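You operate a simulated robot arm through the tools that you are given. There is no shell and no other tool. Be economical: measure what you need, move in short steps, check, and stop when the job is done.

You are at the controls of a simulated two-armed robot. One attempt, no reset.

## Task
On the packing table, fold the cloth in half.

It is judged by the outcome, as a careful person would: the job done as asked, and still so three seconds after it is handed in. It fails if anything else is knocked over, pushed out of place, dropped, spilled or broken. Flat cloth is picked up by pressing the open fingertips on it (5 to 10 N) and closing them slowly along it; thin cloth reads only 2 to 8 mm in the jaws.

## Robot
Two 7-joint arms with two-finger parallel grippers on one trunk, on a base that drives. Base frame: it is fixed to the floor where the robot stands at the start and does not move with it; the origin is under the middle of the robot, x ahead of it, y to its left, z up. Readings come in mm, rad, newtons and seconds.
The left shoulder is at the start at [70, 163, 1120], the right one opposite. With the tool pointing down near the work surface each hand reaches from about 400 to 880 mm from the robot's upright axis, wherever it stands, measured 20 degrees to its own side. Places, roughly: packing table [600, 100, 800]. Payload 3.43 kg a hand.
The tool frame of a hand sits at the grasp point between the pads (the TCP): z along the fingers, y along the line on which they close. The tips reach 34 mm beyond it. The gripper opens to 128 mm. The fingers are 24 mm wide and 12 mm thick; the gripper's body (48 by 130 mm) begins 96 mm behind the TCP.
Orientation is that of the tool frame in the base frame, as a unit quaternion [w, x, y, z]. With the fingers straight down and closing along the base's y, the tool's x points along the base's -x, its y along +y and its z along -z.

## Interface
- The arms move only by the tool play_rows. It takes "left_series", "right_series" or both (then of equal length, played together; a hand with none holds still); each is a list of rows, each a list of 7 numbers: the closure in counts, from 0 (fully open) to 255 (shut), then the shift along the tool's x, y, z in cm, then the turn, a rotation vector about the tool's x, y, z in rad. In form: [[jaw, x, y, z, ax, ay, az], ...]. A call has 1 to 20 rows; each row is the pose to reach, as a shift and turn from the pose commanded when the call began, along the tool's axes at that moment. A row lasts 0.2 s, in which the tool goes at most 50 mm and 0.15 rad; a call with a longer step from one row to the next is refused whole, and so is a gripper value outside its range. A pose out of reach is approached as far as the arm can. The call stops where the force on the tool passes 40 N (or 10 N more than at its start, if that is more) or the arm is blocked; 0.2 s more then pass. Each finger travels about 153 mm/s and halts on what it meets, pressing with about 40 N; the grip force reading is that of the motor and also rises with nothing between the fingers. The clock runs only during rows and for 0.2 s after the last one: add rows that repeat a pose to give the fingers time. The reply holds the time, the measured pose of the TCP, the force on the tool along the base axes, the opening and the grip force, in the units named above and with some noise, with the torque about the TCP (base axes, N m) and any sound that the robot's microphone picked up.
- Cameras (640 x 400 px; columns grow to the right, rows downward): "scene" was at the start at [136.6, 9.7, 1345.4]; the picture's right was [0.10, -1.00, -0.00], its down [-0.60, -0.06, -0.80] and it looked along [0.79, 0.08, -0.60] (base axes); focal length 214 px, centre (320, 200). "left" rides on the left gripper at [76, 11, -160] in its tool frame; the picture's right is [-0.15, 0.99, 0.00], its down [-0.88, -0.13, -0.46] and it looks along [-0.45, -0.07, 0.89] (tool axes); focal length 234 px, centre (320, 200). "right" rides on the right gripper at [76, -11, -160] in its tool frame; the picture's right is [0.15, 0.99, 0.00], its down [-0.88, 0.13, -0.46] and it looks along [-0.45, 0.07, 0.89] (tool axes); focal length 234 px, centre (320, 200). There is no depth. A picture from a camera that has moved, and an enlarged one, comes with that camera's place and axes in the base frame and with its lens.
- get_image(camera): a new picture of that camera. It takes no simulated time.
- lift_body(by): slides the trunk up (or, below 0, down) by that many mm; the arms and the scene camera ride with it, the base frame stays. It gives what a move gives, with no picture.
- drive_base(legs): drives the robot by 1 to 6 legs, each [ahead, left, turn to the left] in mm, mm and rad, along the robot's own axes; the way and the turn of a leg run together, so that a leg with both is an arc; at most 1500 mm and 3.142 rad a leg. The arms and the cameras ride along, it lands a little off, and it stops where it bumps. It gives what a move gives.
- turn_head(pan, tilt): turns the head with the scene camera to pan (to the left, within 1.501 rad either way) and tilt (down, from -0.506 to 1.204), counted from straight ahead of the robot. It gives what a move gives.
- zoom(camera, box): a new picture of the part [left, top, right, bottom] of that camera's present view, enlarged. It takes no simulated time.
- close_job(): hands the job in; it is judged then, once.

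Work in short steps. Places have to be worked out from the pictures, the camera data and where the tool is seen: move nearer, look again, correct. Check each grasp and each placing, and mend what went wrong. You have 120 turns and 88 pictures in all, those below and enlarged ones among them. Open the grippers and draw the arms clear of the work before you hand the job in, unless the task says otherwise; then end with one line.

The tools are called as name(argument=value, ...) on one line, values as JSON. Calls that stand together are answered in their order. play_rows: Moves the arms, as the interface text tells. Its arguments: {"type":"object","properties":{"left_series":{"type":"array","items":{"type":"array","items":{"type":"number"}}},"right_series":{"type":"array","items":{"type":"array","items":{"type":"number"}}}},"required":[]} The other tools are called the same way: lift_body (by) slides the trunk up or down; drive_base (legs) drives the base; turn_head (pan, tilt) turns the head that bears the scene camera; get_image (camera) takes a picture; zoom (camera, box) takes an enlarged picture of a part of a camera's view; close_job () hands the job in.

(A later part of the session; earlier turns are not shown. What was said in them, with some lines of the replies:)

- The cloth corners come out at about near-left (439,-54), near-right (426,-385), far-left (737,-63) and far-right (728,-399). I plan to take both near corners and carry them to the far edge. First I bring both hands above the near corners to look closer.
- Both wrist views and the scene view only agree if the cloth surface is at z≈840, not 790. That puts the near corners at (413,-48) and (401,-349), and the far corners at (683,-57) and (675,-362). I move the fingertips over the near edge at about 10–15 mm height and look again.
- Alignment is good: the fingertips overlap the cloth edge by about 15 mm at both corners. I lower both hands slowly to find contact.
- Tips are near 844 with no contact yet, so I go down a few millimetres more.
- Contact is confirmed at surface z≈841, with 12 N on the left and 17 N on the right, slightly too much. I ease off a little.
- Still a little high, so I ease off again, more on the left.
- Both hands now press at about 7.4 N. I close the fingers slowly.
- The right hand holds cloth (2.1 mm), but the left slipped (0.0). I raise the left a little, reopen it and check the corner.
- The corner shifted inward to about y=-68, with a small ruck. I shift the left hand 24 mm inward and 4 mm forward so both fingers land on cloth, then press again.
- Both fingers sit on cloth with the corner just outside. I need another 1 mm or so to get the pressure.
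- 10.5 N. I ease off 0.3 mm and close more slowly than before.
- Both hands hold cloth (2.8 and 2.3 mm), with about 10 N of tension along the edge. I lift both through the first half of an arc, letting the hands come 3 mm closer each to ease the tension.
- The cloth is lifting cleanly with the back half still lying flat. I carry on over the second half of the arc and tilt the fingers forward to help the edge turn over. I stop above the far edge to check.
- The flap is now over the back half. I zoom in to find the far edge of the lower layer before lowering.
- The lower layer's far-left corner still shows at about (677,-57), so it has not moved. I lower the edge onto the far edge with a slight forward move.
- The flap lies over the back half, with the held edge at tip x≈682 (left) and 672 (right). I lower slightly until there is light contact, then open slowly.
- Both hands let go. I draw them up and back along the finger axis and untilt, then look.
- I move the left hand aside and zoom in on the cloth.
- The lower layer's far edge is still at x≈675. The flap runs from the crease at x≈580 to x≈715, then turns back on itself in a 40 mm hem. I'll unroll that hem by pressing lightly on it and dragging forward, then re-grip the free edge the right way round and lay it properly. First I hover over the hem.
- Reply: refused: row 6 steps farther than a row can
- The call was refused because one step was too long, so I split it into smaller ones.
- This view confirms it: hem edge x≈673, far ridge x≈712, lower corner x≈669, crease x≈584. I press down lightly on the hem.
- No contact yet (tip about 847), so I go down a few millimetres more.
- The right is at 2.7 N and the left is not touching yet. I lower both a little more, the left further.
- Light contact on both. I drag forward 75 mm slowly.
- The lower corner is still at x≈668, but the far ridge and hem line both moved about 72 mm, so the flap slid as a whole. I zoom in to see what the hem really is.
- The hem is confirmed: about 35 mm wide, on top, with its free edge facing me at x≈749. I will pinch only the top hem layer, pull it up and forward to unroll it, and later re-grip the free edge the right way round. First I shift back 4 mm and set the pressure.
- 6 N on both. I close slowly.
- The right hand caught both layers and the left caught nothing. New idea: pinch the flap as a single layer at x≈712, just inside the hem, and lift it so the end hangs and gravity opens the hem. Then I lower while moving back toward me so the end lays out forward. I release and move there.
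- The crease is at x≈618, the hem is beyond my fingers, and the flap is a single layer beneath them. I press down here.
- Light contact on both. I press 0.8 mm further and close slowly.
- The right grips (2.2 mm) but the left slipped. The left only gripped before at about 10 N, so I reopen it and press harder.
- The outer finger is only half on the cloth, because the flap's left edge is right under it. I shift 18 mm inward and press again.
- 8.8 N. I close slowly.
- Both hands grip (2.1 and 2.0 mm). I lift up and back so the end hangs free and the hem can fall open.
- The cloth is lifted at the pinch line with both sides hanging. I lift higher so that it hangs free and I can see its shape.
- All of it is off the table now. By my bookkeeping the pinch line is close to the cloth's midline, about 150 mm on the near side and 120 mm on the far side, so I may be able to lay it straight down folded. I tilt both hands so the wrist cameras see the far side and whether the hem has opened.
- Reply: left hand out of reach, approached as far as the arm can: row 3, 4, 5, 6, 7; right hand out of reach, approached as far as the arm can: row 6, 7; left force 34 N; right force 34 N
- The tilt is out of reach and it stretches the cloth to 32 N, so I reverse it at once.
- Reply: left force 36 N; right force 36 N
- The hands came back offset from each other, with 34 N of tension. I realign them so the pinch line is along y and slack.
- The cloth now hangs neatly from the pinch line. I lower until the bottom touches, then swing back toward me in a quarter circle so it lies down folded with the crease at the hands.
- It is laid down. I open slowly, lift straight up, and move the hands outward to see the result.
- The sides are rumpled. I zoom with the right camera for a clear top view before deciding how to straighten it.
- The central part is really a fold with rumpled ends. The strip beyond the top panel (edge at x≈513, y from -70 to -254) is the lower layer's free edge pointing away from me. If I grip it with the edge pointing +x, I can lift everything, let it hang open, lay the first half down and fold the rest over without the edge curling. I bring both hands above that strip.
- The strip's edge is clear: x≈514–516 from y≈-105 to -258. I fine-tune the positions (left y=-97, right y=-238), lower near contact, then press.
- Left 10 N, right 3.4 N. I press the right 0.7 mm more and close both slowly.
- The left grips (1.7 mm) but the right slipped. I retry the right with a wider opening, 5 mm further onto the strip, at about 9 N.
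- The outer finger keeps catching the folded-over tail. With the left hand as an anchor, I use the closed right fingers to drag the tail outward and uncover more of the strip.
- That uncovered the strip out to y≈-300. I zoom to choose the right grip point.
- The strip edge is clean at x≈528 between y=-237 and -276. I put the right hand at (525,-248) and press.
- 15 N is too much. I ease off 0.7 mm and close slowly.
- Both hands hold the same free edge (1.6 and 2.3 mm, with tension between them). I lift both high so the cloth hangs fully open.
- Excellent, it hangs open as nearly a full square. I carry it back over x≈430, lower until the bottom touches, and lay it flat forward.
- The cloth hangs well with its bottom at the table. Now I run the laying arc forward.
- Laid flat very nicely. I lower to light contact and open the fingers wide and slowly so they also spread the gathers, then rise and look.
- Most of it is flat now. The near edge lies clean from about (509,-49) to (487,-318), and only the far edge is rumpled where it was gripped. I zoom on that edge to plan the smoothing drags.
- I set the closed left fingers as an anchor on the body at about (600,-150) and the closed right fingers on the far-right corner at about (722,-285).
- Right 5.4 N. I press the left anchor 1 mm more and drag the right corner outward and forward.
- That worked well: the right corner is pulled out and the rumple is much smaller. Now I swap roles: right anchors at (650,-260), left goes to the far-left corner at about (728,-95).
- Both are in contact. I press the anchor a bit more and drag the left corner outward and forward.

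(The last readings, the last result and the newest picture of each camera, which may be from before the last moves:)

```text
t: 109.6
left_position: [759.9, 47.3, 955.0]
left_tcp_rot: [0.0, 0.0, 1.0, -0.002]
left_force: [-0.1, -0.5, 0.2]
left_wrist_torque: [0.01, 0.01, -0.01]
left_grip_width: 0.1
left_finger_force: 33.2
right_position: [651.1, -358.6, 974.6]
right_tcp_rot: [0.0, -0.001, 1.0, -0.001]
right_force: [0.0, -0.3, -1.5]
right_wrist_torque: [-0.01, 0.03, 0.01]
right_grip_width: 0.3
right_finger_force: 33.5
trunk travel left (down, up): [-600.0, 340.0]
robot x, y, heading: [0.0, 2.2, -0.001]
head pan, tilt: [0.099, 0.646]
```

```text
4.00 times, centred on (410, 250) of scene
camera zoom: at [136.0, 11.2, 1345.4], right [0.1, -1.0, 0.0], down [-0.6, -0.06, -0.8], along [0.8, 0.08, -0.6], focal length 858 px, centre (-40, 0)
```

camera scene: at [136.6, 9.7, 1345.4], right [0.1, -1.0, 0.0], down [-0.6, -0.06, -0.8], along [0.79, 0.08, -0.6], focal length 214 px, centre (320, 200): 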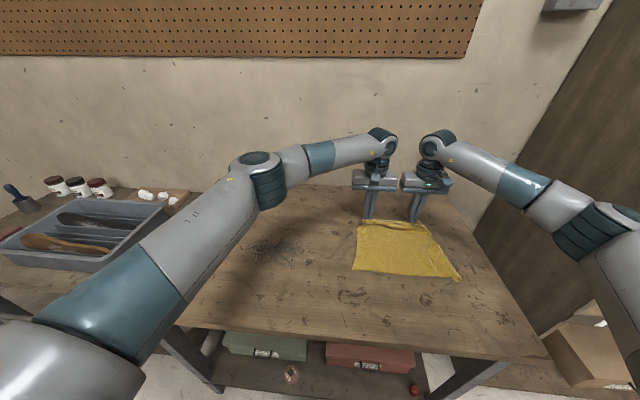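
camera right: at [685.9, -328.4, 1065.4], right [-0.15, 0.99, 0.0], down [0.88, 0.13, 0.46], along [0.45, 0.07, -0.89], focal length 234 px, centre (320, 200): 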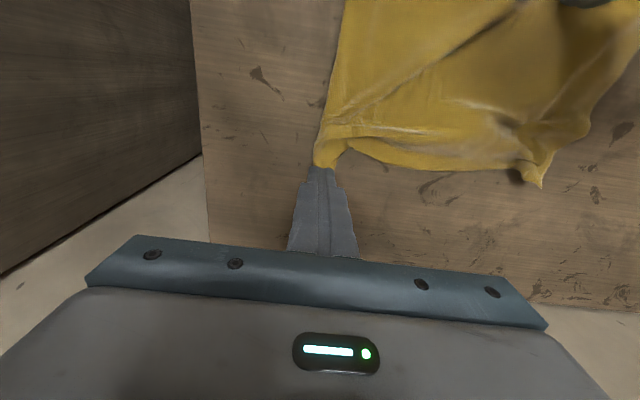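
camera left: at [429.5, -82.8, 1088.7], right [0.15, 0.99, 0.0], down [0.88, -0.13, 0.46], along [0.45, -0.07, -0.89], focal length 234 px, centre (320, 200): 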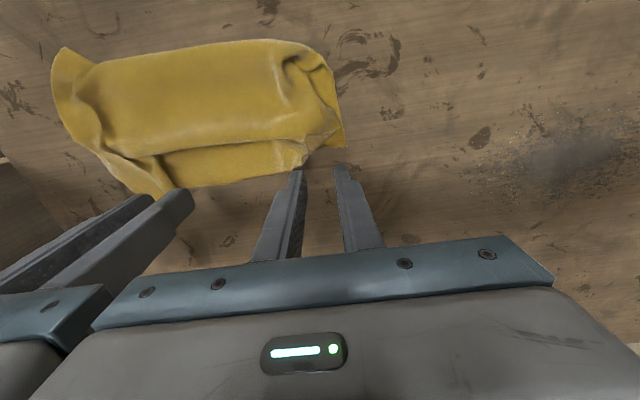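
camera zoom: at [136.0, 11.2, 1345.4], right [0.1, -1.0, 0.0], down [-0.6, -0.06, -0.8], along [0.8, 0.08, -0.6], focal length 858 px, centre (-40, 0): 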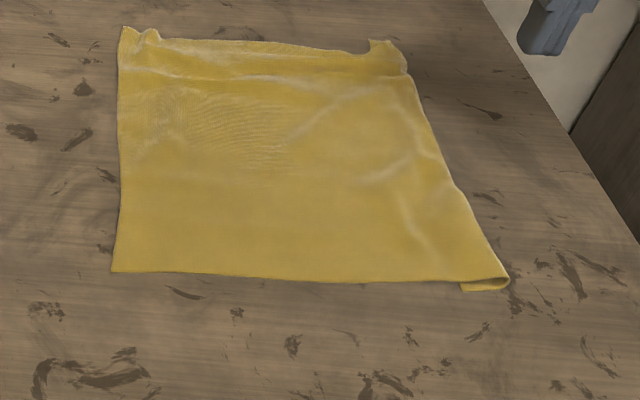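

The cloth is now almost perfectly flat: corners at about (778,-78), (783,-333), (506,-58) and (522,-326). I will now grip the far edge near its corners (edge pointing away, the right orientation). Then I lift it all, touch the near edge down, lay half, and fold the rest forward over it. First I hover and look.

play_rows(left_series=[[235, -0.1, -4, 0, 0, 0, 0], [215, -0.2, -8, 0, 0, 0, 0], [195, -0.4, -12, 0, 0, 0, 0], [195, -0.5, -15.7, 1, 0, 0, 0], [195, -0.5, -15.7, 2.5, 0, 0, 0], [195, -0.5, -15.7, 2.5, 0, 0, 0]], right_series=[[235, -3, 1.6, 0, 0, 0, 0], [215, -6, 3.2, 0, 0, 0, 0], [195, -9, 4.8, 0, 0, 0, 0], [195, -11.7, 6.3, 1, 0, 0, 0], [195, -11.7, 6.3, 3, 0, 0, 0], [195, -11.7, 6.3, 4.5, 0, 0, 0]])

zoom(camera="left", box=[160, 80, 480, 260])

zoom(camera="right", box=[160, 80, 480, 260])

```text
t: 111.0
left_position: [752.4, -107.0, 937.9]
left_tcp_rot: [0.0, -0.001, 1.0, 0.0]
left_force: [-0.4, -1.1, -0.1]
left_wrist_torque: [0.0, -0.02, 0.0]
left_grip_width: 30.0
left_finger_force: 0.0
left hand out of reach, approached as far as the arm can: row 4, 5, 6
right_position: [769.0, -297.6, 928.3]
right_tcp_rot: [0.0, 0.0, 1.0, 0.001]
right_force: [-0.4, 0.2, 0.6]
right_wrist_torque: [0.0, 0.01, -0.01]
right_grip_width: 30.1
right_finger_force: 0.0
trunk travel left (down, up): [-600.0, 340.0]
robot x, y, heading: [-1.4, 0.6, 0.0]
head pan, tilt: [0.099, 0.646]
```

```text
2.00 times, centred on (320, 170) of left
camera zoom: at [677.2, -97.1, 1097.0], right [0.15, 0.99, 0.0], down [0.88, -0.13, 0.46], along [0.45, -0.07, -0.89], focal length 468 px, centre (320, 260)
```

zoom: 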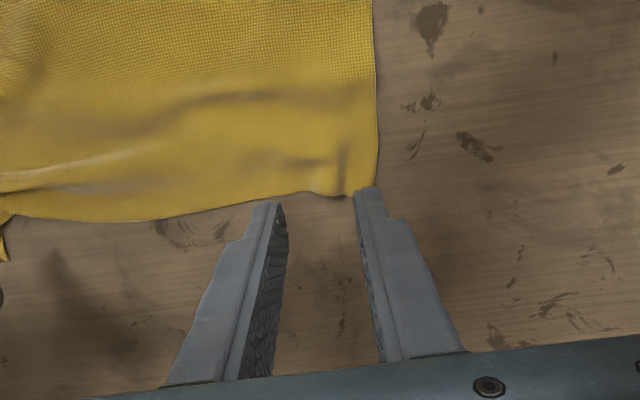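

```text
2.00 times, centred on (320, 170) of right
camera zoom: at [693.3, -309.4, 1087.7], right [-0.15, 0.99, 0.0], down [0.88, 0.13, 0.45], along [0.45, 0.07, -0.89], focal length 468 px, centre (320, 260)
```

zoom: 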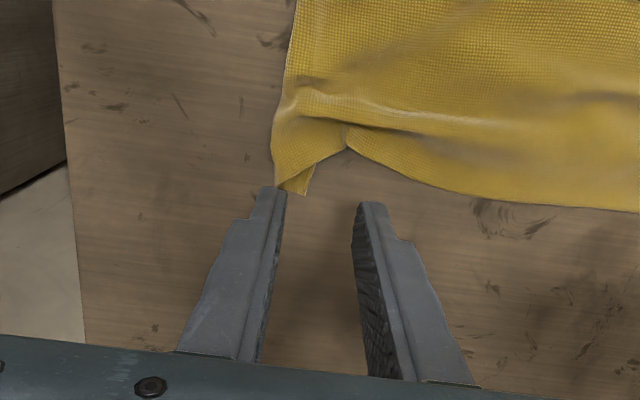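

The left hand reaches x≈752 at most, which is still just inside the edge at 765. On the right there is a notch at y≈-285, so I centre the right grip on it to take both sides. I lower to near contact.

play_rows(left_series=[[195, 0.2, -0.5, 2, 0, 0, 0], [195, 0.2, -0.5, 4, 0, 0, 0], [195, 0.2, -0.5, 5.6, 0, 0, 0], [195, 0.2, -0.5, 6.05, 0, 0, 0], [195, 0.2, -0.5, 6.05, 0, 0, 0]], right_series=[[175, 1.5, 1.25, 1.5, 0, 0, 0], [175, 1.5, 1.25, 3.5, 0, 0, 0], [175, 1.5, 1.25, 4.8, 0, 0, 0], [175, 1.5, 1.25, 5.2, 0, 0, 0], [175, 1.5, 1.25, 5.2, 0, 0, 0]])

```text
t: 112.2
left_position: [751.4, -112.0, 877.0]
left_tcp_rot: [0.0, 0.0, 1.0, 0.001]
left_force: [-0.8, -0.6, -0.5]
left_wrist_torque: [0.01, 0.0, -0.02]
left_grip_width: 30.1
left_finger_force: 0.1
right_position: [752.4, -284.9, 876.1]
right_tcp_rot: [0.0, 0.0, 1.0, 0.0]
right_force: [0.8, 0.3, 1.7]
right_wrist_torque: [0.0, 0.01, 0.0]
right_grip_width: 40.2
right_finger_force: 0.2
trunk travel left (down, up): [-600.0, 340.0]
robot x, y, heading: [-1.0, 2.1, 0.002]
head pan, tilt: [0.099, 0.646]
```

I press down another 1.5 mm on the left and 0.8 mm on the right to check the forces.

play_rows(left_series=[[195, 0, 0, 0.1, 0, 0, 0], [195, 0, 0, 0.17, 0, 0, 0], [195, 0, 0, 0.17, 0, 0, 0]], right_series=[[175, 0, 0, 0.05, 0, 0, 0], [175, 0, 0, 0.08, 0, 0, 0], [175, 0, 0, 0.08, 0, 0, 0]])

```text
t: 113.0
left_position: [752.1, -112.1, 875.6]
left_tcp_rot: [0.0, 0.0, 1.0, 0.0]
left_force: [-0.7, -0.1, 1.6]
left_wrist_torque: [-0.01, 0.03, 0.04]
left_grip_width: 30.2
left_finger_force: 0.0
right_position: [753.7, -283.2, 876.9]
right_tcp_rot: [0.001, 0.0, 1.0, 0.0]
right_force: [0.8, 1.1, 2.8]
right_wrist_torque: [-0.04, -0.04, 0.0]
right_grip_width: 40.1
right_finger_force: 0.0
trunk travel left (down, up): [-600.0, 340.0]
robot x, y, heading: [2.2, 2.3, -0.003]
head pan, tilt: [0.099, 0.646]
```

Still light. I press 0.7 mm more on both, then close slowly.

play_rows(left_series=[[195, 0, 0, 0.08, 0, 0, 0], [195, 0, 0, 0.08, 0, 0, 0], [199, 0, 0, 0.08, 0, 0, 0], [203, 0, 0, 0.08, 0, 0, 0], [207, 0, 0, 0.08, 0, 0, 0], [211, 0, 0, 0.08, 0, 0, 0], [215, 0, 0, 0.08, 0, 0, 0], [219, 0, 0, 0.08, 0, 0, 0], [223, 0, 0, 0.08, 0, 0, 0], [227, 0, 0, 0.08, 0, 0, 0], [231, 0, 0, 0.08, 0, 0, 0], [235, 0, 0, 0.08, 0, 0, 0], [239, 0, 0, 0.08, 0, 0, 0], [243, 0, 0, 0.08, 0, 0, 0], [247, 0, 0, 0.08, 0, 0, 0], [251, 0, 0, 0.08, 0, 0, 0], [255, 0, 0, 0.08, 0, 0, 0], [255, 0, 0, 0.08, 0, 0, 0], [255, 0, 0, 0.08, 0, 0, 0]], right_series=[[175, 0, 0, 0.07, 0, 0, 0], [179, 0, 0, 0.07, 0, 0, 0], [184, 0, 0, 0.07, 0, 0, 0], [189, 0, 0, 0.07, 0, 0, 0], [194, 0, 0, 0.07, 0, 0, 0], [199, 0, 0, 0.07, 0, 0, 0], [204, 0, 0, 0.07, 0, 0, 0], [209, 0, 0, 0.07, 0, 0, 0], [214, 0, 0, 0.07, 0, 0, 0], [219, 0, 0, 0.07, 0, 0, 0], [224, 0, 0, 0.07, 0, 0, 0], [229, 0, 0, 0.07, 0, 0, 0], [234, 0, 0, 0.07, 0, 0, 0], [239, 0, 0, 0.07, 0, 0, 0], [243, 0, 0, 0.07, 0, 0, 0], [247, 0, 0, 0.07, 0, 0, 0], [251, 0, 0, 0.07, 0, 0, 0], [255, 0, 0, 0.07, 0, 0, 0], [255, 0, 0, 0.07, 0, 0, 0]])

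```text
t: 117.0
left_position: [750.6, -112.1, 876.0]
left_tcp_rot: [0.0, 0.0, 1.0, 0.0]
left_force: [0.3, -0.6, 0.5]
left_wrist_torque: [-0.01, 0.03, 0.02]
left_grip_width: 1.7
left_finger_force: 37.0
right_position: [752.1, -285.4, 875.4]
right_tcp_rot: [0.0, 0.0, 1.0, 0.0]
right_force: [0.3, -0.4, 6.8]
right_wrist_torque: [-0.07, 0.0, -0.03]
right_grip_width: 1.9
right_finger_force: 37.1
trunk travel left (down, up): [-600.0, 340.0]
robot x, y, heading: [-1.4, -0.5, -0.002]
head pan, tilt: [0.099, 0.646]
```

Both hold (1.7 and 1.9 mm). I lift everything up and back to x≈640 so the cloth hangs.

play_rows(left_series=[[255, 0.3, 0, -2, 0, 0, 0], [255, 1, 0, -4.5, 0, 0, 0], [255, 2, 0, -7, 0, 0, 0], [255, 3, 0, -9.5, 0, 0, 0], [255, 4, 0, -12, 0, 0, 0], [255, 5, 0, -14.5, 0, 0, 0], [255, 6, 0, -17, 0, 0, 0], [255, 7, 0, -19.5, 0, 0, 0], [255, 8, 0, -22, 0, 0, 0], [255, 9, 0, -24.5, 0, 0, 0], [255, 10, 0, -27, 0, 0, 0], [255, 11, 0, -28.5, 0, 0, 0], [255, 11, 0, -28.5, 0, 0, 0], [255, 11, 0, -28.5, 0, 0, 0]], right_series=[[255, 0.3, 0, -2, 0, 0, 0], [255, 1, 0, -4.5, 0, 0, 0], [255, 2, 0, -7, 0, 0, 0], [255, 3, 0, -9.5, 0, 0, 0], [255, 4, 0, -12, 0, 0, 0], [255, 5, 0, -14.5, 0, 0, 0], [255, 6, 0, -17, 0, 0, 0], [255, 7, 0, -19.5, 0, 0, 0], [255, 8, 0, -22, 0, 0, 0], [255, 9, 0, -24.5, 0, 0, 0], [255, 10, 0, -27, 0, 0, 0], [255, 11, 0, -28.5, 0, 0, 0], [255, 11, 0, -28.5, 0, 0, 0], [255, 11, 0, -28.5, 0, 0, 0]])

zoom(camera="scene", box=[300, 100, 540, 300])

```text
t: 120.0
left_position: [642.4, -112.7, 1160.5]
left_tcp_rot: [0.001, 0.001, 1.0, 0.0]
left_force: [-0.4, -0.9, -0.2]
left_wrist_torque: [-0.04, 0.04, 0.0]
left_grip_width: 1.9
left_finger_force: 37.1
right_position: [644.3, -286.7, 1161.0]
right_tcp_rot: [-0.001, -0.001, 1.0, 0.0]
right_force: [1.1, 1.3, -0.2]
right_wrist_torque: [0.04, 0.0, -0.03]
right_grip_width: 2.4
right_finger_force: 37.1
trunk travel left (down, up): [-600.0, 340.0]
robot x, y, heading: [-3.6, -3.5, -0.001]
head pan, tilt: [0.099, 0.646]
```

```text
2.00 times, centred on (420, 200) of scene
camera zoom: at [136.5, 9.7, 1345.4], right [0.1, -1.0, 0.0], down [-0.6, -0.06, -0.8], along [0.8, 0.08, -0.6], focal length 429 px, centre (120, 200)
```

zoom: 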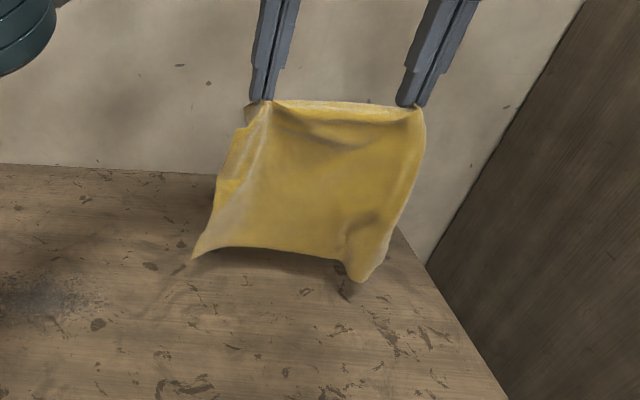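

It hangs well. I lower to touchdown, then move diagonally back and down to lay the bottom half on the table.

play_rows(left_series=[[255, 0, 0, 1.2, 0, 0, 0], [255, 0, 0, 2.4, 0, 0, 0], [255, 0, 0, 3.8, 0, 0, 0], [255, 0.5, 0, 4.8, 0, 0, 0], [255, 1.4, 0, 5.7, 0, 0, 0], [255, 2.4, 0, 6.7, 0, 0, 0], [255, 3.4, 0, 7.7, 0, 0, 0], [255, 4.4, 0, 8.7, 0, 0, 0], [255, 5.4, 0, 9.7, 0, 0, 0], [255, 6.4, 0, 10.7, 0, 0, 0], [255, 7.4, 0, 11.7, 0, 0, 0], [255, 8.4, 0, 12.7, 0, 0, 0], [255, 9.4, 0, 13.7, 0, 0, 0], [255, 10.4, 0, 14.7, 0, 0, 0], [255, 11.4, 0, 15.5, 0, 0, 0], [255, 12.4, 0, 16.2, 0, 0, 0], [255, 13.5, 0, 16.8, 0, 0, 0], [255, 13.5, 0, 16.8, 0, 0, 0]], right_series=[[255, 0, 0, 1.2, 0, 0, 0], [255, 0, 0, 2.4, 0, 0, 0], [255, 0, 0, 3.8, 0, 0, 0], [255, 0.5, 0, 4.8, 0, 0, 0], [255, 1.4, 0, 5.7, 0, 0, 0], [255, 2.4, 0, 6.7, 0, 0, 0], [255, 3.4, 0, 7.7, 0, 0, 0], [255, 4.4, 0, 8.7, 0, 0, 0], [255, 5.4, 0, 9.7, 0, 0, 0], [255, 6.4, 0, 10.7, 0, 0, 0], [255, 7.4, 0, 11.7, 0, 0, 0], [255, 8.4, 0, 12.7, 0, 0, 0], [255, 9.4, 0, 13.7, 0, 0, 0], [255, 10.4, 0, 14.7, 0, 0, 0], [255, 11.4, 0, 15.5, 0, 0, 0], [255, 12.4, 0, 16.2, 0, 0, 0], [255, 13.5, 0, 16.8, 0, 0, 0], [255, 13.5, 0, 16.8, 0, 0, 0]])

get_image(camera="right")

```text
t: 123.8
left_position: [506.0, -111.0, 993.0]
left_tcp_rot: [0.001, 0.0, 1.0, 0.0]
left_force: [-0.7, -1.9, 0.3]
left_wrist_torque: [-0.04, 0.0, -0.05]
left_grip_width: 2.0
left_finger_force: 36.9
right_position: [508.8, -284.3, 993.5]
right_tcp_rot: [0.0, 0.0, 1.0, 0.001]
right_force: [-0.5, 1.1, -0.7]
right_wrist_torque: [0.08, 0.01, 0.01]
right_grip_width: 2.3
right_finger_force: 36.9
trunk travel left (down, up): [-600.0, 340.0]
robot x, y, heading: [1.2, -0.1, -0.003]
head pan, tilt: [0.099, 0.646]
```

```text
8 pictures are left
camera right: at [432.6, -296.4, 1152.9], right [-0.15, 0.99, 0.0], down [0.88, 0.13, 0.46], along [0.45, 0.07, -0.89], focal length 234 px, centre (320, 200)
```

right: 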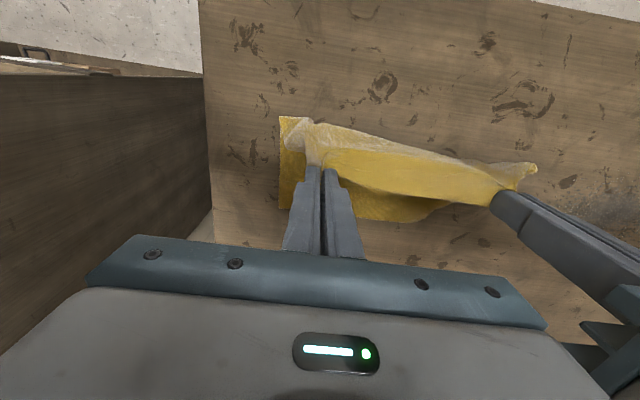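

The bottom half is laid: its right edge runs from about x=481 to 612. Now I fold the held half forward and down in an arc, bringing its edge to about x=612.

play_rows(left_series=[[255, -1.9, 0, 0.6, 0, 0, 0], [255, -3.7, 0, 1.5, 0, 0, 0], [255, -5.4, 0, 2.7, 0, 0, 0], [255, -6.9, 0, 4.1, 0, 0, 0], [255, -8.1, 0, 5.8, 0, 0, 0], [255, -9.0, 0, 7.7, 0, 0, 0], [255, -9.5, 0, 9.7, 0, 0, 0], [255, -9.8, 0, 10.9, 0, 0, 0], [255, -10, 0, 11.4, 0, 0, 0], [255, -10, 0, 11.5, 0, 0, 0], [240, -10, 0, 11.5, 0, 0, 0], [220, -10, 0, 11.5, 0, 0, 0], [200, -10, 0, 11.5, 0, 0, 0], [180, -10, 0, 11.5, 0, 0, 0], [165, -10, 0, 11.5, 0, 0, 0], [165, -10, 0, 9, 0, 0, 0], [175, -9, 0, 5, 0, 0, 0], [175, -8, 3, 1, 0, 0, 0], [175, -8, 7, 0, 0, 0, 0], [175, -8, 11, 0, 0, 0, 0]], right_series=[[255, -1.9, 0, 0.6, 0, 0, 0], [255, -3.7, 0, 1.5, 0, 0, 0], [255, -5.4, 0, 2.7, 0, 0, 0], [255, -6.9, 0, 4.1, 0, 0, 0], [255, -8.1, 0, 5.8, 0, 0, 0], [255, -9.0, 0, 7.7, 0, 0, 0], [255, -9.5, 0, 9.7, 0, 0, 0], [255, -9.8, 0, 10.9, 0, 0, 0], [255, -10, 0, 11.4, 0, 0, 0], [255, -10, 0, 11.5, 0, 0, 0], [240, -10, 0, 11.5, 0, 0, 0], [220, -10, 0, 11.5, 0, 0, 0], [200, -10, 0, 11.5, 0, 0, 0], [180, -10, 0, 11.5, 0, 0, 0], [165, -10, 0, 11.5, 0, 0, 0], [165, -10, 0, 9, 0, 0, 0], [175, -9, 0, 5, 0, 0, 0], [175, -8, -3, 1, 0, 0, 0], [175, -8, -7, 0, 0, 0, 0], [175, -8, -11, 0, 0, 0, 0]])

zoom(camera="scene", box=[330, 205, 490, 305])

```text
refused: row 18 steps farther than a row can; nothing moved
```

```text
4.00 times, centred on (410, 255) of scene
camera zoom: at [136.9, 9.8, 1345.3], right [0.1, -1.0, 0.0], down [-0.6, -0.06, -0.8], along [0.79, 0.08, -0.6], focal length 858 px, centre (-40, -20)
```

zoom: 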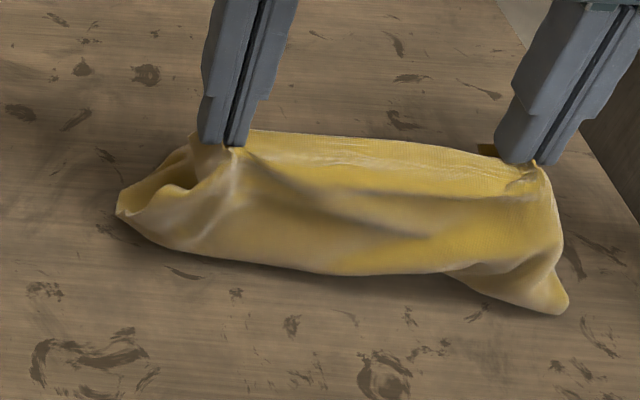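

The call was refused because one retreat step was too big; nothing moved. I do the fold and release first, then a gentler retreat.

play_rows(left_series=[[255, -1.9, 0, 0.6, 0, 0, 0], [255, -3.7, 0, 1.5, 0, 0, 0], [255, -5.4, 0, 2.7, 0, 0, 0], [255, -6.9, 0, 4.1, 0, 0, 0], [255, -8.1, 0, 5.8, 0, 0, 0], [255, -9.0, 0, 7.7, 0, 0, 0], [255, -9.5, 0, 9.7, 0, 0, 0], [255, -9.8, 0, 10.9, 0, 0, 0], [255, -10, 0, 11.4, 0, 0, 0], [255, -10, 0, 11.5, 0, 0, 0], [240, -10, 0, 11.5, 0, 0, 0], [220, -10, 0, 11.5, 0, 0, 0], [200, -10, 0, 11.5, 0, 0, 0], [180, -10, 0, 11.5, 0, 0, 0], [165, -10, 0, 11.5, 0, 0, 0], [165, -10, 0, 9, 0, 0, 0], [175, -10, 0, 6, 0, 0, 0], [175, -10, 3, 3, 0, 0, 0], [175, -10, 6, 1, 0, 0, 0], [175, -10, 10, 0, 0, 0, 0]], right_series=[[255, -1.9, 0, 0.6, 0, 0, 0], [255, -3.7, 0, 1.5, 0, 0, 0], [255, -5.4, 0, 2.7, 0, 0, 0], [255, -6.9, 0, 4.1, 0, 0, 0], [255, -8.1, 0, 5.8, 0, 0, 0], [255, -9.0, 0, 7.7, 0, 0, 0], [255, -9.5, 0, 9.7, 0, 0, 0], [255, -9.8, 0, 10.9, 0, 0, 0], [255, -10, 0, 11.4, 0, 0, 0], [255, -10, 0, 11.5, 0, 0, 0], [240, -10, 0, 11.5, 0, 0, 0], [220, -10, 0, 11.5, 0, 0, 0], [200, -10, 0, 11.5, 0, 0, 0], [180, -10, 0, 11.5, 0, 0, 0], [165, -10, 0, 11.5, 0, 0, 0], [165, -10, 0, 9, 0, 0, 0], [175, -10, 0, 6, 0, 0, 0], [175, -10, -3, 3, 0, 0, 0], [175, -10, -6, 1, 0, 0, 0], [175, -10, -10, 0, 0, 0, 0]])

zoom(camera="scene", box=[330, 205, 490, 305])

```text
t: 128.0
left_position: [605.8, -12.2, 993.3]
left_tcp_rot: [0.0, 0.0, 1.0, 0.0]
left_force: [-0.3, -0.1, -0.8]
left_wrist_torque: [0.01, 0.03, 0.03]
left_grip_width: 40.4
left_finger_force: 0.1
right_position: [607.6, -384.9, 994.3]
right_tcp_rot: [-0.001, -0.001, 1.0, -0.001]
right_force: [0.2, 1.0, 0.2]
right_wrist_torque: [0.0, -0.02, -0.03]
right_grip_width: 40.2
right_finger_force: 0.1
trunk travel left (down, up): [-600.0, 340.0]
robot x, y, heading: [0.4, -0.8, -0.001]
head pan, tilt: [0.099, 0.646]
```

```text
4.00 times, centred on (410, 255) of scene
camera zoom: at [135.9, 10.5, 1345.4], right [0.1, -1.0, 0.0], down [-0.6, -0.06, -0.8], along [0.8, 0.08, -0.6], focal length 858 px, centre (-40, -20)
```

zoom: 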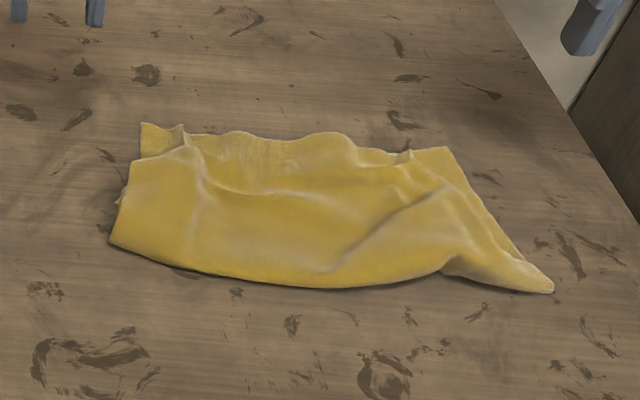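

Now it is a proper half fold: the crease is near x≈490–510, both far edges are at about x≈625, and it spans y≈-57 to -344. Wrinkles remain, so I press both far corners with closed fingers and pull them gently apart to smooth it.

play_rows(left_series=[[215, 0, -3, 0, 0, 0, 0], [255, 0, -6, 0, 0, 0, 0], [255, 0, -8.8, 2, 0, 0, 0], [255, 0, -8.8, 5, 0, 0, 0], [255, 0, -8.8, 8, 0, 0, 0], [255, 0, -8.8, 10.5, 0, 0, 0], [255, 0, -8.8, 11.4, 0, 0, 0], [255, 0, -8.8, 11.6, 0, 0, 0], [255, 0, -8.8, 11.6, 0, 0, 0]], right_series=[[215, 0, 3, 0, 0, 0, 0], [255, 0, 6, 0, 0, 0, 0], [255, 0, 8.5, 2, 0, 0, 0], [255, 0, 8.5, 5, 0, 0, 0], [255, 0, 8.5, 8, 0, 0, 0], [255, 0, 8.5, 10.5, 0, 0, 0], [255, 0, 8.5, 11.4, 0, 0, 0], [255, 0, 8.5, 11.7, 0, 0, 0], [255, 0, 8.5, 11.7, 0, 0, 0]])

```text
t: 130.0
left_position: [606.8, -99.4, 876.8]
left_tcp_rot: [0.0, -0.001, 1.0, -0.001]
left_force: [0.0, 0.1, 0.3]
left_wrist_torque: [-0.02, 0.01, 0.05]
left_grip_width: 0.0
left_finger_force: 33.3
right_position: [608.5, -300.1, 875.9]
right_tcp_rot: [0.0, 0.0, 1.0, 0.001]
right_force: [1.0, 0.2, 2.8]
right_wrist_torque: [0.06, -0.01, 0.0]
right_grip_width: 0.0
right_finger_force: 33.0
trunk travel left (down, up): [-600.0, 340.0]
robot x, y, heading: [1.9, 2.1, -0.0]
head pan, tilt: [0.099, 0.646]
```

Light contact. I press slightly more and pull apart 22 mm each, then rise clear.

play_rows(left_series=[[255, 0, 0, 0.13, 0, 0, 0], [255, 0, 0.4, 0.13, 0, 0, 0], [255, 0, 0.8, 0.13, 0, 0, 0], [255, 0, 1.2, 0.13, 0, 0, 0], [255, 0, 1.6, 0.13, 0, 0, 0], [255, 0, 2.0, 0.13, 0, 0, 0], [255, 0, 2.2, 0.13, 0, 0, 0], [255, 0, 2.2, -2, 0, 0, 0], [255, 0, 2.2, -5, 0, 0, 0], [255, 0, 5, -8, 0, 0, 0], [255, 0, 9, -9, 0, 0, 0]], right_series=[[255, 0, 0, 0.04, 0, 0, 0], [255, 0, -0.4, 0.04, 0, 0, 0], [255, 0, -0.8, 0.04, 0, 0, 0], [255, 0, -1.2, 0.04, 0, 0, 0], [255, 0, -1.6, 0.04, 0, 0, 0], [255, 0, -2.0, 0.04, 0, 0, 0], [255, 0, -2.2, 0.04, 0, 0, 0], [255, 0, -2.2, -2, 0, 0, 0], [255, 0, -2.2, -5, 0, 0, 0], [255, 0, -5, -8, 0, 0, 0], [255, 0, -9, -9, 0, 0, 0]])

zoom(camera="scene", box=[330, 205, 490, 305])

```text
t: 132.4
left_position: [606.2, -8.6, 966.1]
left_tcp_rot: [0.0, 0.0, 1.0, 0.0]
left_force: [0.4, -0.2, -0.2]
left_wrist_torque: [-0.03, -0.01, -0.02]
left_grip_width: 0.0
left_finger_force: 32.6
right_position: [608.3, -389.4, 966.3]
right_tcp_rot: [0.0, -0.001, 1.0, 0.0]
right_force: [0.2, 0.5, -0.2]
right_wrist_torque: [-0.02, -0.01, -0.02]
right_grip_width: 0.0
right_finger_force: 33.0
trunk travel left (down, up): [-600.0, 340.0]
robot x, y, heading: [0.2, 0.0, 0.002]
head pan, tilt: [0.099, 0.646]
```

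```text
4.00 times, centred on (410, 255) of scene
camera zoom: at [136.0, 10.6, 1345.4], right [0.1, -1.0, 0.0], down [-0.6, -0.06, -0.8], along [0.8, 0.08, -0.6], focal length 858 px, centre (-40, -20)
```

zoom: 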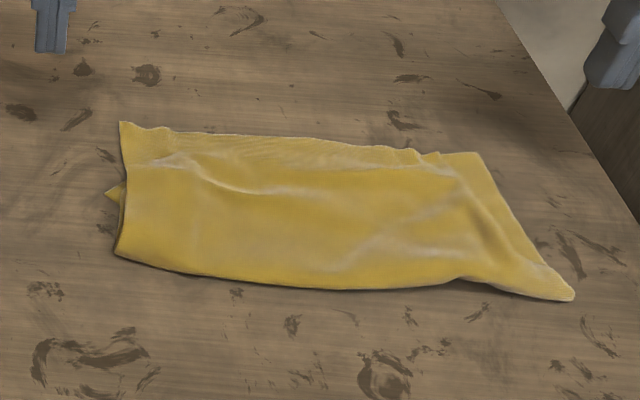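

Much smoother. At the left a small tip of the lower layer pokes out at about (555,-54), which suggests the lower-left corner is tucked. I look with the left camera.

zoom(camera="left", box=[100, 60, 320, 200])

```text
2.86 times, centred on (210, 130) of left
camera zoom: at [529.5, 1.5, 1125.9], right [0.15, 0.99, 0.0], down [0.88, -0.13, 0.46], along [0.45, -0.07, -0.89], focal length 669 px, centre (634, 400)
```

zoom: 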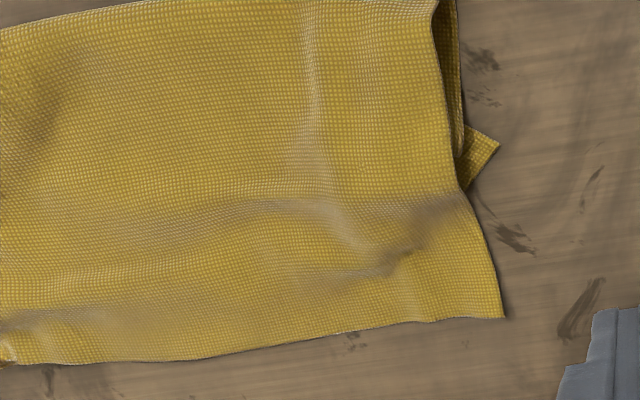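

The tip is the lower layer's corner, folded back. It pokes out about 20 mm at (555,-62), beside the top layer's edge (y≈-77). I anchor the cloth with the right hand at (545,-215), press the tip with the left fingers, and will drag it forward.

play_rows(left_series=[[255, 2.5, 0, 0, 0, 0, 0], [255, 5.1, -2, 0, 0, 0, 0], [255, 5.1, -5.1, 1, 0, 0, 0], [255, 5.1, -5.1, 4, 0, 0, 0], [255, 5.1, -5.1, 7, 0, 0, 0], [255, 5.1, -5.1, 8.7, 0, 0, 0], [255, 5.1, -5.1, 9.0, 0, 0, 0], [255, 5.1, -5.1, 9.1, 0, 0, 0], [255, 5.1, -5.1, 9.1, 0, 0, 0]], right_series=[[255, 1.5, 4, 0, 0, 0, 0], [255, 3, 8, 0, 0, 0, 0], [255, 4.5, 12, 0, 0, 0, 0], [255, 6.3, 15, 1, 0, 0, 0], [255, 6.3, 17.4, 4, 0, 0, 0], [255, 6.3, 17.4, 7, 0, 0, 0], [255, 6.3, 17.4, 8.6, 0, 0, 0], [255, 6.3, 17.4, 9.0, 0, 0, 0], [255, 6.3, 17.4, 9.0, 0, 0, 0]])

```text
t: 134.4
left_position: [555.0, -62.4, 876.8]
left_tcp_rot: [0.001, 0.0, 1.0, -0.001]
left_force: [2.3, -2.1, 13.4]
left_wrist_torque: [-0.26, -0.02, 0.06]
left_grip_width: 0.2
left_finger_force: 33.1
right_position: [544.8, -216.5, 876.6]
right_tcp_rot: [0.0, -0.001, 1.0, 0.001]
right_force: [1.0, 0.7, 1.5]
right_wrist_torque: [0.0, -0.03, 0.02]
right_grip_width: 0.1
right_finger_force: 33.4
trunk travel left (down, up): [-600.0, 340.0]
robot x, y, heading: [-2.2, -0.3, 0.003]
head pan, tilt: [0.099, 0.646]
```

I ease the left slightly, firm up the right anchor, and drag the tip forward 68 mm.

play_rows(left_series=[[255, 0, 0, -0.03, 0, 0, 0], [255, -0.7, 0.2, -0.03, 0, 0, 0], [255, -1.4, 0.4, -0.03, 0, 0, 0], [255, -2.1, 0.5, -0.03, 0, 0, 0], [255, -2.8, 0.5, -0.03, 0, 0, 0], [255, -3.5, 0.5, -0.03, 0, 0, 0], [255, -4.2, 0.5, -0.03, 0, 0, 0], [255, -4.9, 0.5, -0.03, 0, 0, 0], [255, -5.6, 0.5, -0.03, 0, 0, 0], [255, -6.3, 0.5, -0.03, 0, 0, 0], [255, -6.8, 0.5, -0.03, 0, 0, 0], [255, -6.8, 0.5, -3, 0, 0, 0], [255, -6.8, 4, -6, 0, 0, 0], [255, -6.8, 7, -8, 0, 0, 0]], right_series=[[255, 0, 0, 0.12, 0, 0, 0], [255, 0, 0, 0.12, 0, 0, 0], [255, 0, 0, 0.12, 0, 0, 0], [255, 0, 0, 0.12, 0, 0, 0], [255, 0, 0, 0.12, 0, 0, 0], [255, 0, 0, 0.12, 0, 0, 0], [255, 0, 0, 0.12, 0, 0, 0], [255, 0, 0, 0.12, 0, 0, 0], [255, 0, 0, 0.12, 0, 0, 0], [255, 0, 0, 0.12, 0, 0, 0], [255, 0, 0, 0.12, 0, 0, 0], [255, 0, 0, -3, 0, 0, 0], [255, 0, -3, -6, 0, 0, 0], [255, 0, -7, -8, 0, 0, 0]])

zoom(camera="left", box=[60, 50, 320, 215])

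```text
t: 137.4
left_position: [621.7, 8.1, 956.1]
left_tcp_rot: [0.001, 0.0, 1.0, 0.0]
left_force: [-0.3, 0.1, 0.4]
left_wrist_torque: [0.02, -0.02, 0.02]
left_grip_width: 0.0
left_finger_force: 32.5
right_position: [546.0, -287.0, 956.1]
right_tcp_rot: [-0.001, 0.0, 1.0, 0.0]
right_force: [0.3, -0.9, 0.7]
right_wrist_torque: [0.01, 0.01, -0.01]
right_grip_width: 0.0
right_finger_force: 33.0
trunk travel left (down, up): [-600.0, 340.0]
robot x, y, heading: [-1.6, -2.2, 0.003]
head pan, tilt: [0.099, 0.646]
```

```text
2.42 times, centred on (190, 132) of left
camera zoom: at [546.1, 19.2, 1114.9], right [0.15, 0.99, 0.0], down [0.88, -0.13, 0.46], along [0.45, -0.07, -0.89], focal length 568 px, centre (635, 364)
```

zoom: 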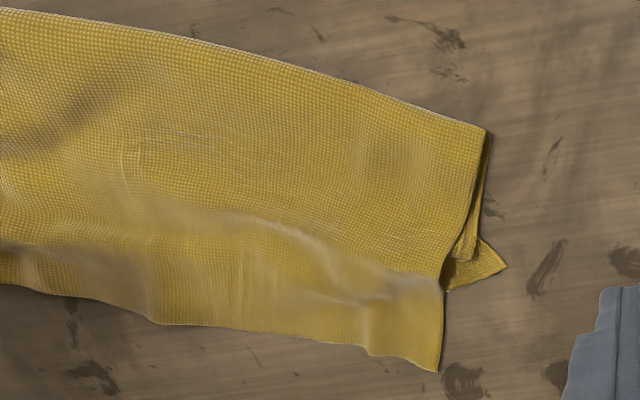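

The left end slid forward as a whole instead of unrolling: the crease corner is at (558,-50), the tip at (620,-57) and the top corner at (672,-109). A better tool is to turn the left hand 90° so its fingers lie along x. One finger presses the crease corner, the other the tip, and opening the jaw pushes them apart. I position it for that.

play_rows(left_series=[[240, 0, 0, -1, 0, 0, 0.14], [225, 0, 0, -1, 0, 0, 0.28], [210, 0, 0, -1, 0, 0, 0.42], [195, 0, 0, -1, 0, 0, 0.56], [180, 0, 0, -1, 0, 0, 0.7], [167, 0, 0, -1, 0, 0, 0.84], [167, 0, 0, -1, 0, 0, 0.98], [167, 0.8, -2, -1, 0, 0, 1.12], [167, 1.6, -4, 0, 0, 0, 1.26], [167, 2.4, -6, 1, 0, 0, 1.4], [167, 3.1, -7.4, 2, 0, 0, 1.5], [167, 3.1, -7.4, 4, 0, 0, 1.571], [167, 3.1, -7.4, 5, 0, 0, 1.571], [167, 3.1, -7.4, 5, 0, 0, 1.571]], right_series=[[255, 0, 0, 0, 0, 0, 0], [255, 0, 0, 0, 0, 0, 0], [255, -0.7, 3, 0, 0, 0, 0], [255, -1.4, 5.7, 0, 0, 0, 0], [255, -1.4, 5.7, 2, 0, 0, 0], [255, -1.4, 5.7, 4, 0, 0, 0], [255, -1.4, 5.7, 6, 0, 0, 0], [255, -1.4, 5.7, 7.5, 0, 0, 0], [255, -1.4, 5.7, 8, 0, 0, 0], [255, -1.4, 5.7, 8, 0, 0, 0], [255, -1.4, 5.7, 8, 0, 0, 0], [255, -1.4, 5.7, 8, 0, 0, 0], [255, -1.4, 5.7, 8, 0, 0, 0], [255, -1.4, 5.7, 8, 0, 0, 0]])

```text
t: 140.4
left_position: [548.6, -15.4, 923.8]
left_tcp_rot: [0.007, 0.633, 0.774, -0.004]
left_force: [-0.5, 0.2, 0.6]
left_wrist_torque: [-0.02, 0.02, 0.02]
left_grip_width: 44.2
left_finger_force: 0.0
left hand out of reach, approached as far as the arm can: row 9, 10, 11, 12, 13, 14
right_position: [558.3, -228.6, 877.3]
right_tcp_rot: [0.001, 0.0, 1.0, 0.0]
right_force: [0.1, 0.1, 0.4]
right_wrist_torque: [0.0, 0.01, 0.0]
right_grip_width: 0.1
right_finger_force: 32.7
trunk travel left (down, up): [-600.0, 340.0]
robot x, y, heading: [4.2, 2.3, -0.002]
head pan, tilt: [0.099, 0.646]
```

The wrist reached its limit on that side (about 78°). I turn it the other way instead, staying up and clear.

play_rows(left_series=[[167, 0, 0, -1.5, 0, 0, -0.145], [167, -0.1, 1, -3, 0, 0, -0.29], [167, -0.2, 2, -3.6, 0, 0, -0.435], [167, -0.3, 3, -3.6, 0, 0, -0.58], [167, -0.4, 4, -3.6, 0, 0, -0.725], [167, -0.5, 5.1, -3.6, 0, 0, -0.87], [167, -0.5, 5.1, -3.6, 0, 0, -1.015], [167, -0.5, 5.1, -3.6, 0, 0, -1.16], [167, -0.5, 5.1, -3.6, 0, 0, -1.305], [167, -0.5, 5.1, -3.6, 0, 0, -1.45], [167, -0.5, 5.1, -3.6, 0, 0, -1.595], [167, -0.5, 5.1, -3.6, 0, 0, -1.74], [167, -0.5, 5.1, -3.6, 0, 0, -1.885], [167, -0.5, 5.1, -3.6, 0, 0, -2.03], [167, -0.5, 5.1, -3.6, 0, 0, -2.175], [167, -0.5, 5.1, -3.6, 0, 0, -2.32], [167, -0.5, 5.1, -3.6, 0, 0, -2.465], [167, -0.5, 5.1, -3.6, 0, 0, -2.61], [167, -0.5, 5.1, -3.6, 0, 0, -2.755], [167, -0.5, 5.1, -3.6, 0, 0, -2.9]])

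```text
t: 144.6
left_position: [599.8, -8.6, 957.9]
left_tcp_rot: [-0.004, -0.694, 0.72, -0.008]
left_force: [-0.9, 0.5, 0.1]
left_wrist_torque: [0.02, 0.01, -0.04]
left_grip_width: 44.2
left_finger_force: 0.1
right_position: [559.8, -229.6, 876.4]
right_tcp_rot: [0.0, 0.0, 1.0, 0.0]
right_force: [-0.4, 0.4, 1.0]
right_wrist_torque: [0.0, -0.05, -0.04]
right_grip_width: 0.0
right_finger_force: 32.4
trunk travel left (down, up): [-600.0, 340.0]
robot x, y, heading: [-1.2, -1.9, 0.001]
head pan, tilt: [0.099, 0.646]
```

Rotated successfully to about -88°. I move over the corner, with the fingers at x≈563 and 619 and y≈-66, and take a look just above contact.

play_rows(left_series=[[167, 1.5, 0.2, 0, 0, 0, 0], [167, 3, 0.4, 0, 0, 0, 0], [167, 4.5, 0.6, 1, 0, 0, 0], [167, 5.8, 0.7, 3, 0, 0, 0], [167, 5.8, 0.7, 5.5, 0, 0, 0], [167, 5.8, 0.7, 7.3, 0, 0, 0], [167, 5.8, 0.7, 7.3, 0, 0, 0]])

zoom(camera="left", box=[160, 60, 480, 260])

```text
t: 146.2
left_position: [590.8, -66.9, 885.7]
left_tcp_rot: [-0.003, -0.692, 0.722, -0.007]
left_force: [0.1, -0.1, -0.3]
left_wrist_torque: [0.0, 0.02, -0.03]
left_grip_width: 44.0
left_finger_force: 0.0
right_position: [560.8, -228.5, 876.0]
right_tcp_rot: [0.0, -0.001, 1.0, 0.0]
right_force: [0.7, -0.2, 0.5]
right_wrist_torque: [0.0, 0.01, 0.01]
right_grip_width: 0.0
right_finger_force: 32.8
trunk travel left (down, up): [-600.0, 340.0]
robot x, y, heading: [-1.1, 1.1, -0.0]
head pan, tilt: [0.099, 0.646]
```

```text
2.00 times, centred on (320, 160) of left
camera zoom: at [575.3, -140.7, 1045.7], right [-0.98, 0.19, -0.01], down [0.16, 0.88, 0.44], along [0.09, 0.43, -0.9], focal length 468 px, centre (320, 280)
```

zoom: 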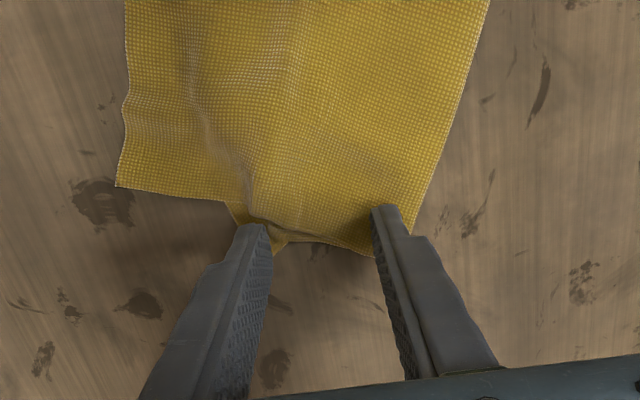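

The far finger is right over the tucked tip and the near finger over the crease corner. I lower to contact.

play_rows(left_series=[[167, 0, 0, 0.5, 0, 0, 0], [167, 0, 0, 0.9, 0, 0, 0], [167, 0, 0, 1.0, 0, 0, 0], [167, 0, 0, 1.0, 0, 0, 0]], right_series=[[255, 0, 0, 0.1, 0, 0, 0], [255, 0, 0, 0.1, 0, 0, 0], [255, 0, 0, 0.1, 0, 0, 0], [255, 0, 0, 0.1, 0, 0, 0]])

```text
t: 147.2
left_position: [591.3, -67.0, 876.6]
left_tcp_rot: [-0.003, -0.692, 0.722, -0.008]
left_force: [-1.3, 0.4, 7.3]
left_wrist_torque: [0.06, 0.07, 0.03]
left_grip_width: 44.0
left_finger_force: 0.1
right_position: [558.1, -228.5, 876.4]
right_tcp_rot: [0.001, 0.0, 1.0, 0.001]
right_force: [1.3, -1.1, 4.4]
right_wrist_torque: [-0.01, -0.06, -0.04]
right_grip_width: 0.0
right_finger_force: 33.2
trunk travel left (down, up): [-600.0, 340.0]
robot x, y, heading: [-3.2, -0.8, -0.001]
head pan, tilt: [0.099, 0.646]
```

7.3 N. I press slightly more and spread the fingers slowly while shifting the hand 18 mm back, so the tip goes out to the far edge and the crease corner returns to x≈508.

play_rows(left_series=[[167, 0, 0, 0.03, 0, 0, 0], [158, 0, 0.1, 0.03, 0, 0, 0], [149, 0, 0.2, 0.03, 0, 0, 0], [140, 0, 0.3, 0.03, 0, 0, 0], [131, 0, 0.4, 0.03, 0, 0, 0], [122, 0, 0.5, 0.03, 0, 0, 0], [113, 0, 0.6, 0.03, 0, 0, 0], [104, 0, 0.8, 0.03, 0, 0, 0], [95, 0, 1.0, 0.03, 0, 0, 0], [86, 0, 1.1, 0.03, 0, 0, 0], [77, 0, 1.2, 0.03, 0, 0, 0], [68, 0, 1.3, 0.03, 0, 0, 0], [59, 0, 1.4, 0.03, 0, 0, 0], [50, 0, 1.5, 0.03, 0, 0, 0], [41, 0, 1.6, 0.03, 0, 0, 0], [32, 0, 1.7, 0.03, 0, 0, 0], [20, 0, 1.8, 0.03, 0, 0, 0], [20, 0, 1.8, 0.03, 0, 0, 0], [20, 0, 1.8, -3, 0, 0, 0], [20, 0, 1.8, -7, 0, 0, 0]])

get_image(camera="left")

```text
t: 151.4
left_position: [572.1, -65.2, 945.2]
left_tcp_rot: [-0.004, -0.692, 0.722, -0.007]
left_force: [-0.8, -0.5, 0.1]
left_wrist_torque: [-0.01, -0.01, -0.02]
left_grip_width: 118.0
left_finger_force: 0.1
right_position: [559.9, -228.6, 875.7]
right_tcp_rot: [0.0, 0.0, 1.0, 0.0]
right_force: [0.5, -0.1, 9.6]
right_wrist_torque: [0.03, -0.01, 0.04]
right_grip_width: 0.0
right_finger_force: 33.7
trunk travel left (down, up): [-600.0, 340.0]
robot x, y, heading: [-1.3, -0.9, 0.0]
head pan, tilt: [0.099, 0.646]
```

```text
1 pictures are left
camera left: at [555.6, -139.3, 1104.7], right [-0.98, 0.19, -0.01], down [0.16, 0.88, 0.44], along [0.09, 0.43, -0.9], focal length 234 px, centre (320, 200)
```

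left: 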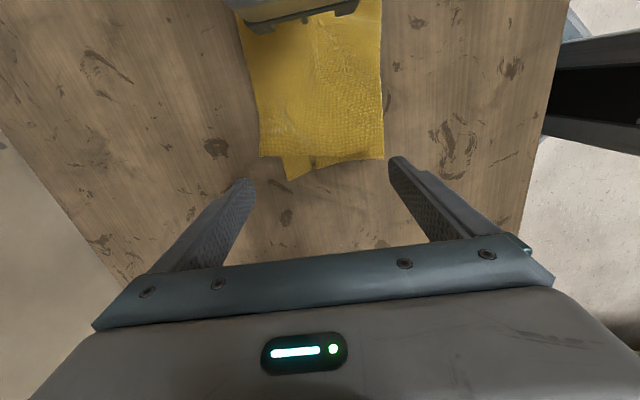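

Excellent: the crease is straight at x≈501, the top's far corner is at (639,-81), and the lower corner now pokes out only slightly at (612,-46). One small nudge: I press that tip with the closed fingers and move it forward and inward.

play_rows(left_series=[[90, 0, 0, 0, 0, 0, 0], [160, -0.3, -1.2, 0, 0, 0, 0], [255, -0.8, -2.4, 0, 0, 0, 0], [255, -0.8, -3.4, 2, 0, 0, 0], [255, -0.8, -3.4, 4.5, 0, 0, 0], [255, -0.8, -3.4, 6.5, 0, 0, 0], [255, -0.8, -3.4, 6.9, 0, 0, 0], [255, -0.8, -3.4, 7.0, 0, 0, 0], [255, -0.8, -3.4, 7.0, 0, 0, 0]])

```text
t: 153.4
left_position: [606.1, -61.1, 876.4]
left_tcp_rot: [-0.004, -0.693, 0.721, -0.008]
left_force: [-0.2, -0.1, 0.9]
left_wrist_torque: [0.04, -0.02, 0.01]
left_grip_width: 0.0
left_finger_force: 32.7
right_position: [559.1, -228.1, 875.3]
right_tcp_rot: [-0.001, 0.0, 1.0, 0.0]
right_force: [1.0, 0.4, 8.7]
right_wrist_torque: [-0.01, -0.05, -0.01]
right_grip_width: 0.0
right_finger_force: 33.4
trunk travel left (down, up): [-600.0, 340.0]
robot x, y, heading: [-0.3, -0.7, -0.001]
head pan, tilt: [0.099, 0.646]
```

I press lightly and nudge it 16 mm forward and 11 mm inward, then lift both hands clear.

play_rows(left_series=[[255, 0, 0, 0.08, 0, 0, 0], [255, 0.2, -0.4, 0.08, 0, 0, 0], [255, 0.5, -0.8, 0.08, 0, 0, 0], [255, 0.8, -1.2, 0.08, 0, 0, 0], [255, 1.1, -1.6, 0.08, 0, 0, 0], [255, 1.1, -1.6, 0.0, 0, 0, 0], [255, 1.1, -1.6, -3, 0, 0, 0], [255, 0, -1.6, -7, 0, 0, 0], [200, -4, -1.6, -9, 0, 0, 0], [150, -8, -1.6, -11, 0, 0, 0], [100, -12, -1.6, -13, 0, 0, 0], [50, -16, -1.6, -14, 0, 0, 0], [0, -20, -1.6, -14, 0, 0, 0]], right_series=[[255, 0, 0, 0, 0, 0, 0], [255, 0, 0, 0, 0, 0, 0], [255, 0, 0, 0, 0, 0, 0], [255, 0, 0, 0, 0, 0, 0], [255, 0, 0, 0, 0, 0, 0], [255, 0, 0, 0, 0, 0, 0], [255, 0, 0, -3, 0, 0, 0], [255, 0, 0, -7, 0, 0, 0], [200, 0, -3, -10, 0, 0, 0], [150, 0, -7, -12, 0, 0, 0], [100, 1, -11, -13, 0, 0, 0], [50, 2, -15, -13, 0, 0, 0], [0, 3, -18, -13, 0, 0, 0]])

zoom(camera="scene", box=[330, 205, 490, 305])

```text
t: 156.2
left_position: [628.0, 140.9, 1012.7]
left_tcp_rot: [-0.004, -0.693, 0.721, -0.009]
left_force: [-0.1, -0.5, 0.1]
left_wrist_torque: [-0.01, -0.04, 0.03]
left_grip_width: 127.8
left_finger_force: 0.0
right_position: [527.2, -409.3, 1007.6]
right_tcp_rot: [0.001, -0.001, 1.0, -0.001]
right_force: [-0.1, 0.5, -0.2]
right_wrist_torque: [0.0, -0.04, 0.0]
right_grip_width: 127.9
right_finger_force: 0.1
trunk travel left (down, up): [-600.0, 340.0]
robot x, y, heading: [0.9, 0.9, -0.003]
head pan, tilt: [0.099, 0.646]
```

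```text
4.00 times, centred on (410, 255) of scene
camera zoom: at [135.7, 10.9, 1345.5], right [0.1, -1.0, 0.0], down [-0.6, -0.06, -0.8], along [0.8, 0.08, -0.6], focal length 858 px, centre (-40, -20)
```

zoom: 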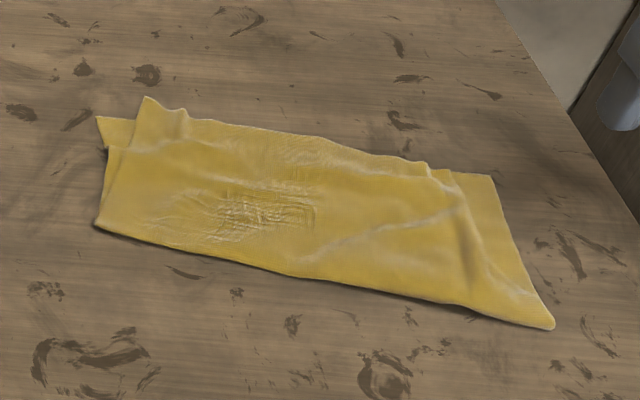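

The final view shows the cloth folded in half on the table, with both layers' edges lying close together. The hands are open and clear, and nothing else was touched. I hand the job in.

close_job()

```text
The job is handed in.
```

The cloth is folded in half on the packing table and both hands are open and clear, but the fold is not exact: at the left end the lower layer sticks out a few centimetres beside the top one, and some wrinkles remain.
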